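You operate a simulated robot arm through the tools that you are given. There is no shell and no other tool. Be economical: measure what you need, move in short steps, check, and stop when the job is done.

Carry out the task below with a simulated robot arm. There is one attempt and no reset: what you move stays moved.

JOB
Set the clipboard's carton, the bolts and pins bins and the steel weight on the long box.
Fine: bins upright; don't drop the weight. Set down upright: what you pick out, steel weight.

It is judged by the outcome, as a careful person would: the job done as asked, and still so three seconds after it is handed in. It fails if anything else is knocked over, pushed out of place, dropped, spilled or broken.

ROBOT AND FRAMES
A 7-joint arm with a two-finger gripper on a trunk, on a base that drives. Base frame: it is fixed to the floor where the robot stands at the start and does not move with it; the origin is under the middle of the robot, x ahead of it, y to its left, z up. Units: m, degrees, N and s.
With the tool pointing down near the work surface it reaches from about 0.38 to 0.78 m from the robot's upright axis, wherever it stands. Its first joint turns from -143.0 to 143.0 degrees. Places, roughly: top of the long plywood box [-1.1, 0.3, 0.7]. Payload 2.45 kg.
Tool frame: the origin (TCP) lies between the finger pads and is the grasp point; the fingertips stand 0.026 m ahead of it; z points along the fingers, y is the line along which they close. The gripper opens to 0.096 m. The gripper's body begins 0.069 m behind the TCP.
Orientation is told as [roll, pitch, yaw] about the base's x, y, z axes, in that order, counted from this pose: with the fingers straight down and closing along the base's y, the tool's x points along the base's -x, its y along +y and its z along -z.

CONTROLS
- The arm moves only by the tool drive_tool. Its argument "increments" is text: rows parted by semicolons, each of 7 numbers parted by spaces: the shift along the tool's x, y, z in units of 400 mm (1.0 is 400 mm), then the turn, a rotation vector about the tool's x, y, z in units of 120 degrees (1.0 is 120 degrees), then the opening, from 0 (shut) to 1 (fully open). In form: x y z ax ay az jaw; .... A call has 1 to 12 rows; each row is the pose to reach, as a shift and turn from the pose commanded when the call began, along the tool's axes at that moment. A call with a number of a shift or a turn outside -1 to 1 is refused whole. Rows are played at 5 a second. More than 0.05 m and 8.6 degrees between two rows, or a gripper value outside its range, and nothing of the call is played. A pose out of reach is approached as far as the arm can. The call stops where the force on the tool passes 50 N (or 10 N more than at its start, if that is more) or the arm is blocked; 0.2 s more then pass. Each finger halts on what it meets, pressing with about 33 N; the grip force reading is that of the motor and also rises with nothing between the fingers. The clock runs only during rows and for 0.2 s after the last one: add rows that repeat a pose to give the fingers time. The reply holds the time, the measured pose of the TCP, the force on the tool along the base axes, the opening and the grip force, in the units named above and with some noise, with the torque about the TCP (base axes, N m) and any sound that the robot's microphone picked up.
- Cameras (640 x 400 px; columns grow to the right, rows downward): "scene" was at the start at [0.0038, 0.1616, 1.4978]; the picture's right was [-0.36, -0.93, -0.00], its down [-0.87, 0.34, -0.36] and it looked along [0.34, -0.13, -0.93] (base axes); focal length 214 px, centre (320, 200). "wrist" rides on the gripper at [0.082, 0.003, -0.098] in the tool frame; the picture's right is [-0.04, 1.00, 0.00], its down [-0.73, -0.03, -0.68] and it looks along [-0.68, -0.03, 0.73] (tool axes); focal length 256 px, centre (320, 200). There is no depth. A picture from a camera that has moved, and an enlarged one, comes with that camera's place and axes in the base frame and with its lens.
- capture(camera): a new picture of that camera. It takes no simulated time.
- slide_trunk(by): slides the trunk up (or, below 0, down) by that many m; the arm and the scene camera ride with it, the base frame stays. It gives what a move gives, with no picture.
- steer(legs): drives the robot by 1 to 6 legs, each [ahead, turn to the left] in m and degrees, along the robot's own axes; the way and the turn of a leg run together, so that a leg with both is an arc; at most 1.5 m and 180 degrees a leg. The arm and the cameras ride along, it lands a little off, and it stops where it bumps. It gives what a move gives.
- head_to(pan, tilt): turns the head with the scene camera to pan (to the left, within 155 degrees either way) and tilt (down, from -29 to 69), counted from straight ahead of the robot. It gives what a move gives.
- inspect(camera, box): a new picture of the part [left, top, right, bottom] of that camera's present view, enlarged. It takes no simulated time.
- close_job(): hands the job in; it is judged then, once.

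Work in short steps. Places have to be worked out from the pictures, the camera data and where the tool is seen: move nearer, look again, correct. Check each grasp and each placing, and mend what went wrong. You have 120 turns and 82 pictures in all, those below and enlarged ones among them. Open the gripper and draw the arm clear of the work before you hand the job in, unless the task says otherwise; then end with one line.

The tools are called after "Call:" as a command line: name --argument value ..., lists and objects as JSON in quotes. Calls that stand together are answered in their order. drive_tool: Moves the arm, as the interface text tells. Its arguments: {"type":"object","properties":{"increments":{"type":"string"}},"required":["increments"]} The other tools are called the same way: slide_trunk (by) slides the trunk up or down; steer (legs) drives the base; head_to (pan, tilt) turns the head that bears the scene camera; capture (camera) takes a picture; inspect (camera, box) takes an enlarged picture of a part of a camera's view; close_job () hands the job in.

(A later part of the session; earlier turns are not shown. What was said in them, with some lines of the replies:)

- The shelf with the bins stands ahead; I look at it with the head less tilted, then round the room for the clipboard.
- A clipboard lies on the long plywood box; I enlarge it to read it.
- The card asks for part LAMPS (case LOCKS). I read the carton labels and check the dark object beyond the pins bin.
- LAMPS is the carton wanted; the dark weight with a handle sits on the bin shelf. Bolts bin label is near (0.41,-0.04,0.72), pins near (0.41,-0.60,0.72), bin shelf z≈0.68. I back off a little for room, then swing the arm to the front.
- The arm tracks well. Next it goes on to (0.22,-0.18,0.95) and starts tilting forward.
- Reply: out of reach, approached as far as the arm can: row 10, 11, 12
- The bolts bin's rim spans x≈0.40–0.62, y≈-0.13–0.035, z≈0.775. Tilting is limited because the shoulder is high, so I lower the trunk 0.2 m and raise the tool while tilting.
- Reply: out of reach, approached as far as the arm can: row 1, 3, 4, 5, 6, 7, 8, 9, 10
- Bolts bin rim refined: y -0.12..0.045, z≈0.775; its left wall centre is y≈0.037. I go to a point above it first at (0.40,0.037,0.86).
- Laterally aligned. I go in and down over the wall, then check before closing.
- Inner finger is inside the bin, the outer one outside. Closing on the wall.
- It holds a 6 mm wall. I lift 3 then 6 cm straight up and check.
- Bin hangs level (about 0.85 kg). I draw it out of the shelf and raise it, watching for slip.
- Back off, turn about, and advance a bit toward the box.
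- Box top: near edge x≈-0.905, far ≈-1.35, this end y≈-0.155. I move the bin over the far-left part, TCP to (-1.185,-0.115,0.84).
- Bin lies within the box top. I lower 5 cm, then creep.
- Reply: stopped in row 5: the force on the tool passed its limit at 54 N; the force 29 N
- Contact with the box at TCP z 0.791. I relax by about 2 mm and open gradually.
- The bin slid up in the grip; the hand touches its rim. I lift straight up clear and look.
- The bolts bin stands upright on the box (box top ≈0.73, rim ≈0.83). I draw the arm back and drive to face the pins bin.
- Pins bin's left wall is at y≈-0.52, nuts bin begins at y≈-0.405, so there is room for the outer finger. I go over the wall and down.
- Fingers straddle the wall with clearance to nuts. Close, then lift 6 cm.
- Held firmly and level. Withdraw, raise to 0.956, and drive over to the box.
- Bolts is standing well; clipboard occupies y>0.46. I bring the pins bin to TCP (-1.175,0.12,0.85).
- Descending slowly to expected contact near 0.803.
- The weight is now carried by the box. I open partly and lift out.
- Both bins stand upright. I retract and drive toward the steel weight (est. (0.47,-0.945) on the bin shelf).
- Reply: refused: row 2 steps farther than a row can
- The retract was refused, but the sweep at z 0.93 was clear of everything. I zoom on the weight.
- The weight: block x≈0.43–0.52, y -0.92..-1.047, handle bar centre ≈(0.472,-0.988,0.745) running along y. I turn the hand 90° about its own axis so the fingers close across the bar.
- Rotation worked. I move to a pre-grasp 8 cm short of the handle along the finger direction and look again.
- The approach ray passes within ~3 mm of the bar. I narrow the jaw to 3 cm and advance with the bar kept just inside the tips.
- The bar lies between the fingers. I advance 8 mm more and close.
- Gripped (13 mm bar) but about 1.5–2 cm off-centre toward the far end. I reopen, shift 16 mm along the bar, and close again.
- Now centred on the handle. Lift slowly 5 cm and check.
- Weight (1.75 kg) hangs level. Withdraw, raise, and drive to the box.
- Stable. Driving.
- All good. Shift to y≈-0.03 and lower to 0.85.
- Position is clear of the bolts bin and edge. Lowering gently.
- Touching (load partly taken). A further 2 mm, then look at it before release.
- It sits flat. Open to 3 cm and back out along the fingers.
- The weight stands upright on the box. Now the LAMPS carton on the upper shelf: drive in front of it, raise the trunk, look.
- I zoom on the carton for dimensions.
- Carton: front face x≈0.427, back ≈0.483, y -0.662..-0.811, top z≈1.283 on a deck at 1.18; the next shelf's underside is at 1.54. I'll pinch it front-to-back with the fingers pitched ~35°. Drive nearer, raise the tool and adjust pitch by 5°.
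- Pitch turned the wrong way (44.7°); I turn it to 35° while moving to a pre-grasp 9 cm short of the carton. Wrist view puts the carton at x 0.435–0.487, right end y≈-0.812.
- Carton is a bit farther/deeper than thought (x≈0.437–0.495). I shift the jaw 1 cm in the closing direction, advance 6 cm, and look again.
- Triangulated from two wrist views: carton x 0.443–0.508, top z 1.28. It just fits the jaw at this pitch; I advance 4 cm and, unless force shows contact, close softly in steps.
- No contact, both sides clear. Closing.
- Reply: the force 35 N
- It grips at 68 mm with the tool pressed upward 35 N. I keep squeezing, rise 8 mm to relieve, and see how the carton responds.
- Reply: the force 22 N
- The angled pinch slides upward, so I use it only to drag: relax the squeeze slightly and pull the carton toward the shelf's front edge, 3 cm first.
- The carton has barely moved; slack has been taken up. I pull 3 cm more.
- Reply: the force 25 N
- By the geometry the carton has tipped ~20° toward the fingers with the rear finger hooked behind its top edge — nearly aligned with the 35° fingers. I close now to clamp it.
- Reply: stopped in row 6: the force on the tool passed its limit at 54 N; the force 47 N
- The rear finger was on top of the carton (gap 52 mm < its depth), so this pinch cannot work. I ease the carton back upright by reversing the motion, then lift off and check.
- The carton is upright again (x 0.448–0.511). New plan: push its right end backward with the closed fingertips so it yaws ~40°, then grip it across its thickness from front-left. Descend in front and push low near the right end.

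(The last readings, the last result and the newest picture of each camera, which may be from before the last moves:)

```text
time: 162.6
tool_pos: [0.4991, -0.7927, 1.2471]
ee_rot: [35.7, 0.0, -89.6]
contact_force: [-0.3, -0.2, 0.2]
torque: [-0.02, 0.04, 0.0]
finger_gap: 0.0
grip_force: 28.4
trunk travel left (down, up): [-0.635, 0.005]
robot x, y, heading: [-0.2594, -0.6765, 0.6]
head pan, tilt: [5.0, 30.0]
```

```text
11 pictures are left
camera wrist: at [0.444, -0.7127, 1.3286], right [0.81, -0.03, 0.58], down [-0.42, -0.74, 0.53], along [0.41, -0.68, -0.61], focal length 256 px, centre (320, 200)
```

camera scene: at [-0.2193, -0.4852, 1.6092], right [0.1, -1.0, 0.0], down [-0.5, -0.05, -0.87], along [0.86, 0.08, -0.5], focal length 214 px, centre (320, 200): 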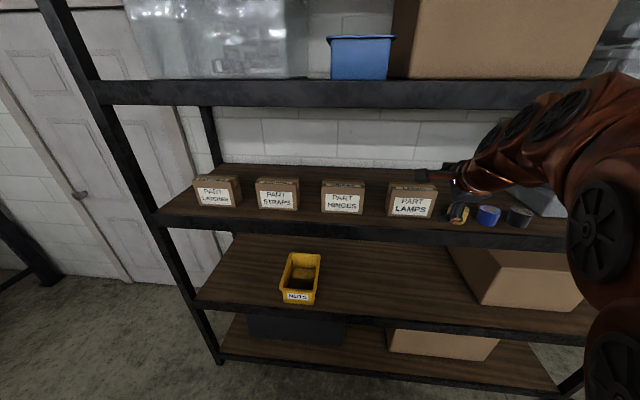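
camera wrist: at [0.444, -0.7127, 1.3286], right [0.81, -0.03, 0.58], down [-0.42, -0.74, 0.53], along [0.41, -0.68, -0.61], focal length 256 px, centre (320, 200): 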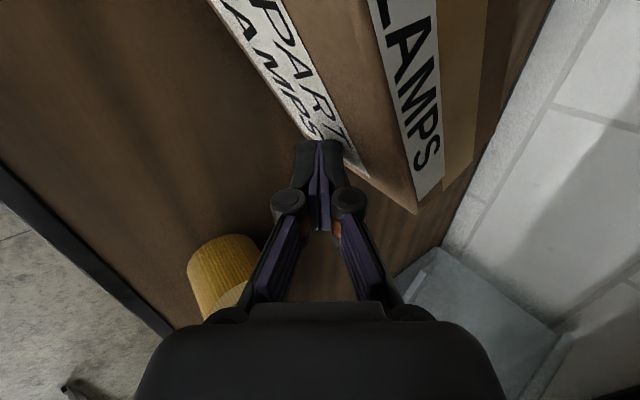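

It yawed about 28°. I push on 5.5 cm while shifting left to follow the rotating face.

Call:
drive_tool --increments "0.02 0.028 0.02 0 0 0 0; 0.04 0.056 0.04 0 0 0 0; 0.065 0.084 0.06 0 0 0 0; 0.0875 0.112 0.08 0 0 0 0; 0.0875 0.112 0.08 0 0 0 0; 0.0875 0.06 0.04 0 0 0 0; 0.0875 0.0 -0.02 0 0 0 0; 0.0875 -0.05 -0.1 0 0 0 0; 0.0875 -0.1 -0.2 0 0 0 0; 0.0875 -0.1 -0.3 0 0 0 0; 0.1 -0.1 -0.4 0 0 0 0"

Call:
capture --camera "wrist"

Call:
inspect --camera "scene" --box '[330, 130, 490, 230]'

```text
time: 165.0
tool_pos: [0.3697, -0.7544, 1.3523]
ee_rot: [35.7, -0.1, -89.6]
contact_force: [-0.2, -0.1, -0.3]
torque: [0.04, 0.02, -0.04]
finger_gap: 0.0
grip_force: 28.1
trunk travel left (down, up): [-0.635, 0.005]
robot x, y, heading: [-0.259, -0.6744, 0.6]
head pan, tilt: [5.0, 30.0]
```

```text
10 pictures are left
camera wrist: at [0.3165, -0.6734, 1.4343], right [0.81, -0.03, 0.58], down [-0.41, -0.74, 0.54], along [0.41, -0.68, -0.61], focal length 256 px, centre (320, 200)
```

wrist: 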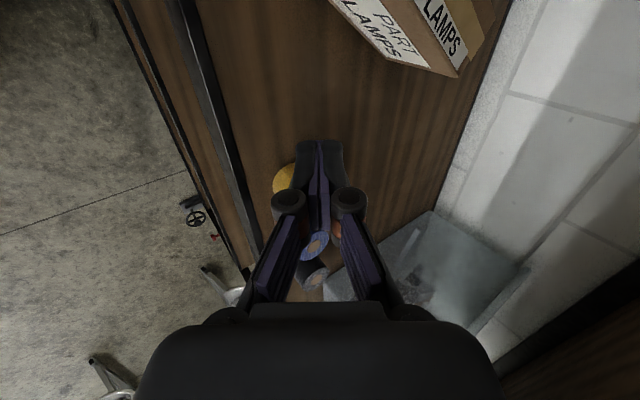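

```text
4.00 times, centred on (410, 180) of scene
camera zoom: at [-0.2189, -0.4853, 1.6092], right [0.1, -1.0, 0.0], down [-0.5, -0.05, -0.87], along [0.86, 0.08, -0.5], focal length 858 px, centre (-40, 280)
```

zoom: 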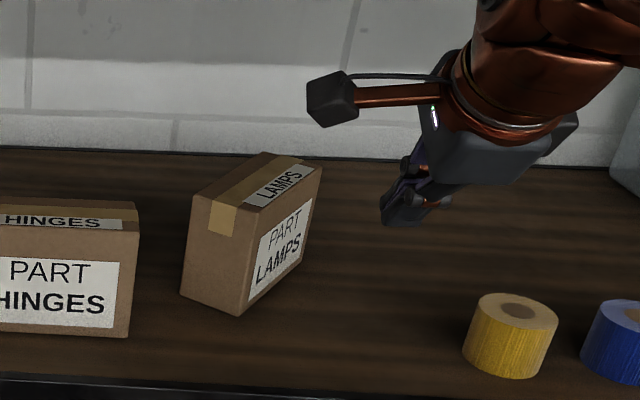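

The carton now stands yawed: long axis azimuth ≈37° right of straight ahead, near end centre ≈(0.499,-0.655). I rotate the tool so the fingers close horizontally across it (azimuth ≈27°, 42° downward), keeping clear of HINGES.

Call:
drive_tool --increments "0.031 0.003 -0.004 0.0037 -0.0188 -0.0573 0; 0.062 0.005 -0.007 0.0075 -0.0375 -0.1146 0.2; 0.093 0.008 -0.011 0.0112 -0.0563 -0.1719 0.4; 0.124 0.01 -0.015 0.015 -0.0751 -0.2292 0.6; 0.155 0.013 -0.018 0.0187 -0.0939 -0.2865 0.8; 0.186 0.016 -0.022 0.0224 -0.1126 -0.3438 1; 0.217 0.018 -0.026 0.0262 -0.1314 -0.4011 1; 0.248 0.021 -0.029 0.0299 -0.1502 -0.4584 1; 0.279 0.024 -0.033 0.0337 -0.1689 -0.5157 1; 0.31 0.026 -0.0365 0.0374 -0.1877 -0.573 1; 0.31 0.026 -0.0365 0.0374 -0.1877 -0.573 1"

Call:
capture --camera "wrist"

```text
time: 167.4
tool_pos: [0.3703, -0.6305, 1.3712]
ee_rot: [-0.2, -48.0, -26.3]
contact_force: [-0.6, 0.5, 0.3]
torque: [0.01, -0.02, -0.03]
finger_gap: 0.0963
grip_force: 0.0
trunk travel left (down, up): [-0.635, 0.005]
robot x, y, heading: [-0.2584, -0.6738, 0.6]
head pan, tilt: [5.0, 30.0]
```

```text
8 pictures are left
camera wrist: at [0.26, -0.5699, 1.376], right [0.47, 0.88, 0.03], down [-0.02, -0.02, 1.0], along [0.88, -0.47, 0.01], focal length 256 px, centre (320, 200)
```

wrist: 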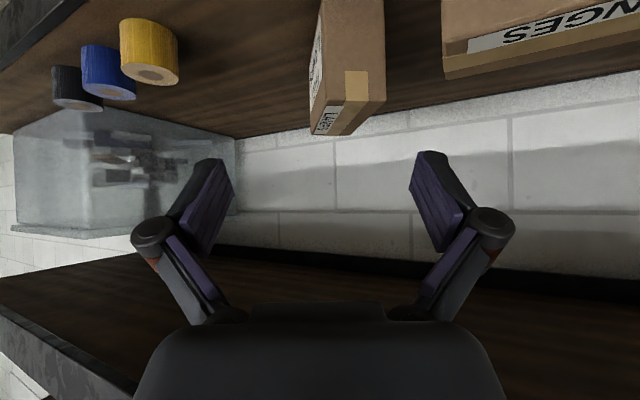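

Now it is nearly aligned: near end centre ≈(0.502,-0.658), axis azimuth ≈32°. I go in to TCP (0.527,-0.673,1.25), straddling the carton.

Call:
drive_tool --increments "-0.013 0.026 0.1 0 0 0 1; -0.027 0.052 0.2 0 0 0 1; -0.04 0.078 0.2985 0 0 0 1; -0.04 0.078 0.365 0 0 0 1; -0.04 0.078 0.43 0 0 0 1; -0.04 0.078 0.4985 0 0 0 1; -0.04 0.078 0.4985 0 0 0 1"

Call:
capture --camera "wrist"

```text
time: 169.0
tool_pos: [0.5265, -0.6731, 1.2489]
ee_rot: [-0.1, -47.9, -26.6]
contact_force: [0.0, -0.2, -0.1]
torque: [-0.04, 0.0, -0.02]
finger_gap: 0.0958
grip_force: 0.0
trunk travel left (down, up): [-0.635, 0.005]
robot x, y, heading: [-0.2582, -0.675, 0.4]
head pan, tilt: [5.0, 30.0]
```

```text
7 pictures are left
camera wrist: at [0.4153, -0.6134, 1.2542], right [0.47, 0.88, 0.03], down [-0.03, -0.02, 1.0], along [0.88, -0.47, 0.01], focal length 256 px, centre (320, 200)
```

wrist: 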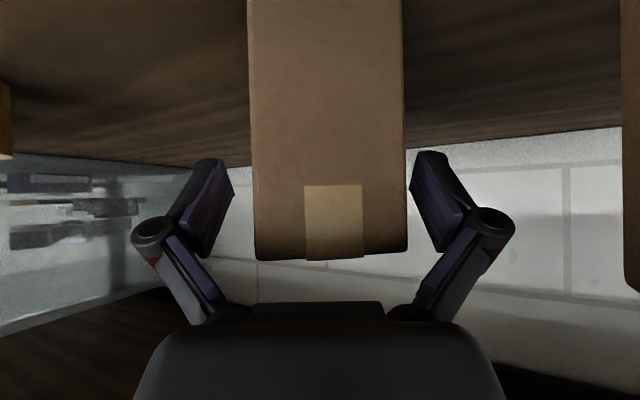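

The carton sits neatly between the fingers. Closing.

Call:
drive_tool --increments "0 0 0 0 0 0 0.7; 0 0 0 0 0 0 0.6; 0 0 0 0 0 0 0.4; 0 0 0 0 0 0 0.4; 0 0 0 0 0 0 0.4; 0 0 0 0 0 0 0.4"

```text
time: 170.4
tool_pos: [0.5267, -0.6734, 1.2505]
ee_rot: [0.1, -48.1, -26.7]
contact_force: [1.5, -1.1, 9.7]
torque: [0.14, -0.04, -0.29]
finger_gap: 0.0652
grip_force: 32.8
trunk travel left (down, up): [-0.635, 0.005]
robot x, y, heading: [-0.2611, -0.6777, 0.5]
head pan, tilt: [5.0, 30.0]
```

Gripped at 65 mm, its full thickness. Lift 2.5 cm.

Call:
drive_tool --increments "-0.015 0 -0.014 0 0 0 0.2; -0.03 0 -0.028 0 0 0 0.2; -0.046 0 -0.042 0 0 0 0.2; -0.046 0 -0.042 0 0 0 0.2"

Call:
capture --camera "wrist"

```text
time: 171.4
tool_pos: [0.5267, -0.674, 1.2752]
ee_rot: [-0.1, -48.0, -26.5]
contact_force: [0.4, -0.3, -4.1]
torque: [0.11, 0.23, -0.03]
finger_gap: 0.0653
grip_force: 33.0
trunk travel left (down, up): [-0.635, 0.005]
robot x, y, heading: [-0.2579, -0.6761, 0.6]
head pan, tilt: [5.0, 30.0]
```

```text
6 pictures are left
camera wrist: at [0.4153, -0.6138, 1.2792], right [0.47, 0.88, 0.03], down [-0.02, -0.02, 1.0], along [0.88, -0.47, 0.01], focal length 256 px, centre (320, 200)
```

wrist: 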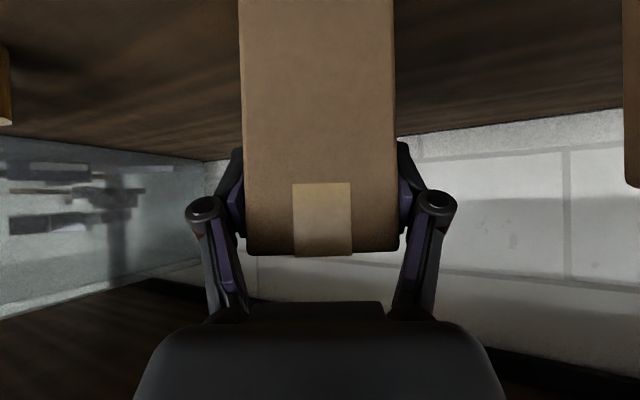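

Held level (~0.45 kg). Raise slightly, then back the base straight out.

Call:
drive_tool --increments "-0.023 0 -0.021 0 0 0 0.2; -0.046 0 -0.042 0 0 0 0.2; -0.046 0 -0.042 0 0 0 0.2"

Call:
steer --legs '[[-0.33, 0]]'

Call:
drive_tool --increments "0.06 -0.05 -0.08 -0.038 0 -0.0346 0.2; 0.12 -0.1 -0.16 -0.077 0 -0.069 0.2; 0.17 -0.15 -0.24 -0.115 0 -0.104 0.2; 0.22 -0.19 -0.3 -0.154 0 -0.138 0.2; 0.26 -0.21 -0.33 -0.192 0 -0.173 0.2; 0.26 -0.21 -0.33 -0.192 0 -0.173 0.2"

```text
time: 172.2
tool_pos: [0.5266, -0.6726, 1.3004]
ee_rot: [-0.1, -48.0, -26.6]
contact_force: [-1.0, 0.2, -4.8]
torque: [0.12, 0.17, -0.02]
finger_gap: 0.065
grip_force: 33.2
trunk travel left (down, up): [-0.635, 0.005]
robot x, y, heading: [-0.2624, -0.6776, 0.5]
head pan, tilt: [5.0, 30.0]
```

```text
time: 174.4
tool_pos: [0.1915, -0.6799, 1.3]
ee_rot: [-0.1, -48.0, -27.0]
contact_force: [-0.2, -0.6, -5.1]
torque: [0.09, 0.22, -0.01]
finger_gap: 0.0649
grip_force: 33.0
trunk travel left (down, up): [-0.635, 0.005]
robot x, y, heading: [-0.5975, -0.6784, 0.4]
head pan, tilt: [5.0, 30.0]
```

```text
time: 175.8
tool_pos: [0.0021, -0.6807, 1.3105]
ee_rot: [-0.1, -47.9, 4.3]
contact_force: [-0.4, -0.1, -4.6]
torque: [0.02, 0.22, 0.0]
finger_gap: 0.0648
grip_force: 32.8
trunk travel left (down, up): [-0.635, 0.005]
robot x, y, heading: [-0.5945, -0.6774, 0.0]
head pan, tilt: [5.0, 30.0]
```

Carton now points straight ahead. Lower the trunk and drive to the box, aiming at the free strip y≈0.37 between pins and clipboard.

Call:
slide_trunk --by -0.36

Call:
steer --legs '[[0.17, 0], [0, 90], [1.05, 0], [0, 90]]'

Call:
head_to --pan 0 --tilt 45

Call:
capture --camera "scene"

```text
time: 179.3
tool_pos: [0.002, -0.6811, 0.9499]
ee_rot: [-0.1, -48.0, 4.1]
contact_force: [0.4, 0.0, -4.4]
torque: [0.02, 0.22, -0.02]
finger_gap: 0.0647
grip_force: 33.2
trunk travel left (down, up): [-0.275, 0.365]
robot x, y, heading: [-0.5963, -0.6764, 0.0]
head pan, tilt: [5.0, 30.0]
```

```text
time: 193.5
tool_pos: [-1.0287, 0.3657, 0.9514]
ee_rot: [-0.1, -47.8, -174.0]
contact_force: [0.3, -0.4, -4.5]
torque: [0.02, -0.25, -0.02]
finger_gap: 0.0648
grip_force: 33.2
trunk travel left (down, up): [-0.275, 0.365]
robot x, y, heading: [-0.4323, 0.3815, -178.1]
head pan, tilt: [5.0, 30.0]
```

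```text
time: 194.3
tool_pos: [-1.029, 0.3656, 0.9494]
ee_rot: [-0.1, -47.9, -174.2]
contact_force: [-0.3, 0.5, -4.1]
torque: [0.02, -0.22, 0.0]
finger_gap: 0.0649
grip_force: 33.6
trunk travel left (down, up): [-0.275, 0.365]
robot x, y, heading: [-0.4266, 0.3819, -178.0]
head pan, tilt: [0.0, 45.0]
```

```text
5 pictures are left
camera scene: at [-0.4555, 0.198, 1.2267], right [-0.03, 1.0, 0.0], down [0.71, 0.02, -0.71], along [-0.71, -0.02, -0.71], focal length 214 px, centre (320, 200)
```

scene: 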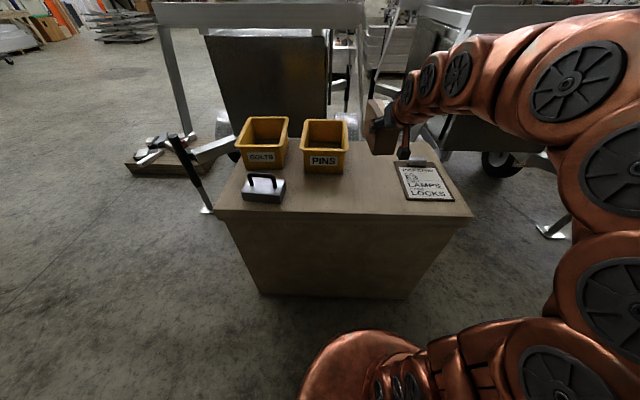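

Everything stands as placed; the carton is over the free strip. Lower to 0.825, then creep.

Call:
drive_tool --increments "0.06 0 0.054 0 0 0 0.2; 0.12 0 0.108 0 0 0 0.2; 0.18 0 0.162 0 0 0 0.2; 0.22 0 0.198 0 0 0 0.2; 0.234 0 0.211 0 0 0 0.2; 0.234 0 0.211 0 0 0 0.2"

Call:
drive_tool --increments "0.0056 0 0.005 0 0 0 0.2; 0.011 0 0.01 0 0 0 0.2; 0.0167 0 0.015 0 0 0 0.2; 0.0167 0 0.015 0 0 0 0.2"

```text
time: 195.7
tool_pos: [-1.0284, 0.3659, 0.8253]
ee_rot: [-0.1, -48.0, -174.2]
contact_force: [-0.9, -0.7, -4.6]
torque: [0.0, -0.23, 0.01]
finger_gap: 0.0648
grip_force: 32.8
trunk travel left (down, up): [-0.275, 0.365]
robot x, y, heading: [-0.4327, 0.3785, -178.4]
head pan, tilt: [0.0, 45.0]
```

```text
time: 196.7
tool_pos: [-1.0296, 0.3662, 0.8154]
ee_rot: [-0.1, -48.0, -174.3]
contact_force: [0.2, 0.1, -4.4]
torque: [0.01, -0.22, 0.02]
finger_gap: 0.0648
grip_force: 32.9
trunk travel left (down, up): [-0.275, 0.365]
robot x, y, heading: [-0.4345, 0.3818, -178.4]
head pan, tilt: [0.0, 45.0]
```

Not yet touching. Continue in 2 mm steps.

Call:
drive_tool --increments "0.0037 0 0.0033 0 0 0 0.2; 0.0074 0 0.0067 0 0 0 0.2; 0.011 0 0.01 0 0 0 0.2; 0.0149 0 0.0134 0 0 0 0.2; 0.0149 0 0.0134 0 0 0 0.2"

```text
time: 197.9
tool_pos: [-1.0277, 0.366, 0.8073]
ee_rot: [0.0, -47.8, -174.2]
contact_force: [-0.2, -0.3, -3.9]
torque: [0.01, -0.25, 0.04]
finger_gap: 0.0647
grip_force: 33.6
trunk travel left (down, up): [-0.275, 0.365]
robot x, y, heading: [-0.4315, 0.381, -178.1]
head pan, tilt: [0.0, 45.0]
```

Call:
inspect --camera "scene" --box '[330, 110, 450, 210]'

Call:
drive_tool --increments "0.0037 0 0.0033 0 0 0 0.2; 0.0074 0 0.0067 0 0 0 0.2; 0.011 0 0.01 0 0 0 0.2; 0.011 0 0.01 0 0 0 0.2"

```text
4.00 times, centred on (390, 160) of scene
camera zoom: at [-0.4555, 0.198, 1.2266], right [-0.03, 1.0, 0.0], down [0.71, 0.02, -0.71], along [-0.71, -0.02, -0.71], focal length 858 px, centre (40, 360)
```

zoom: 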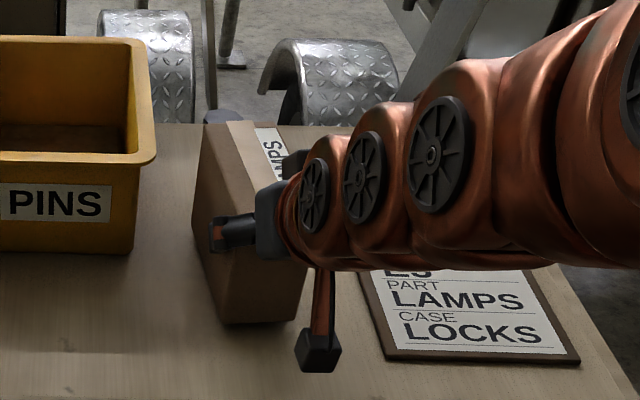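

```text
time: 198.9
tool_pos: [-1.0306, 0.3663, 0.8022]
ee_rot: [-0.1, -48.1, -174.1]
contact_force: [0.4, -1.8, 4.6]
torque: [-0.5, 0.88, 0.31]
finger_gap: 0.0646
grip_force: 33.1
trunk travel left (down, up): [-0.275, 0.365]
robot x, y, heading: [-0.4325, 0.3776, -178.2]
head pan, tilt: [0.0, 45.0]
```

The carton now rests on the box (load +4.6 N). Open and back out along the fingers.

Call:
drive_tool --increments "0 0 0 0 0 0 0.7; 0 0 0 0 0 0 0.8; 0 0 0 0 0 0 0.95; 0 0 0 0 0 0 0.95; 0 0 -0.05 0 0 0 0.95; 0 0 -0.12 0 0 0 0.95; 0 0 -0.22 0 0 0 0.95; 0 0 -0.32 0 0 0 0.95; -0.06 0 -0.4 0 0 0 0.95; -0.12 0 -0.45 0 0 0 0.95"

Call:
capture --camera "scene"

```text
time: 201.1
tool_pos: [-0.9257, 0.3754, 0.9591]
ee_rot: [-0.1, -47.9, -174.1]
contact_force: [-1.5, -0.6, 0.3]
torque: [0.01, 0.01, 0.0]
finger_gap: 0.0912
grip_force: 0.1
trunk travel left (down, up): [-0.275, 0.365]
robot x, y, heading: [-0.432, 0.3805, -178.3]
head pan, tilt: [0.0, 45.0]
```

```text
3 pictures are left
camera scene: at [-0.4553, 0.198, 1.2266], right [-0.03, 1.0, 0.0], down [0.71, 0.02, -0.71], along [-0.71, -0.02, -0.71], focal length 214 px, centre (320, 200)
```

scene: 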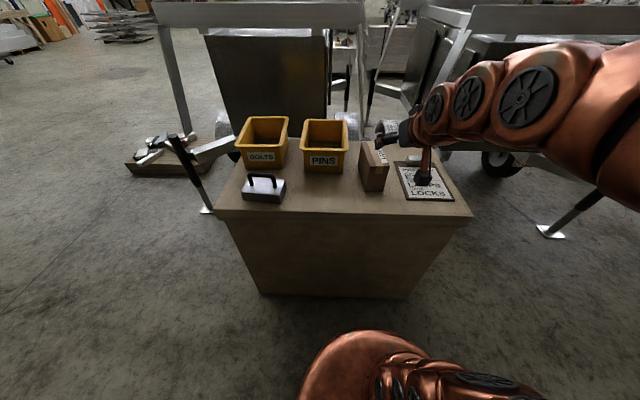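

All four items stand upright on the box. I back the robot away and take a last look.

Call:
steer --legs '[[-0.25, 0]]'

Call:
inspect --camera "scene" --box '[200, 60, 480, 235]'

```text
time: 202.9
tool_pos: [-0.6735, 0.3816, 0.959]
ee_rot: [-0.1, -47.9, -174.1]
contact_force: [-0.4, 0.0, -0.1]
torque: [0.02, -0.05, 0.03]
finger_gap: 0.0909
grip_force: 0.0
trunk travel left (down, up): [-0.275, 0.365]
robot x, y, heading: [-0.1821, 0.3888, -178.1]
head pan, tilt: [0.0, 45.0]
```

```text
2.29 times, centred on (340, 148) of scene
camera zoom: at [-0.2025, 0.2064, 1.2266], right [-0.03, 1.0, 0.0], down [0.71, 0.02, -0.71], along [-0.71, -0.02, -0.71], focal length 490 px, centre (274, 320)
```

zoom: 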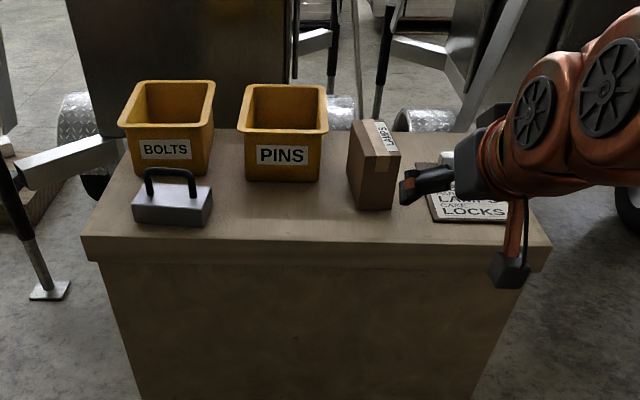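

Everything is in place and the arm is clear; handing in.

Call:
close_job

```text
The job is handed in.
```

The LAMPS carton named on the clipboard, the bolts and pins bins, and the steel weight all stand upright on the long box. The gripper is open and the arm clear, and the job is handed in.
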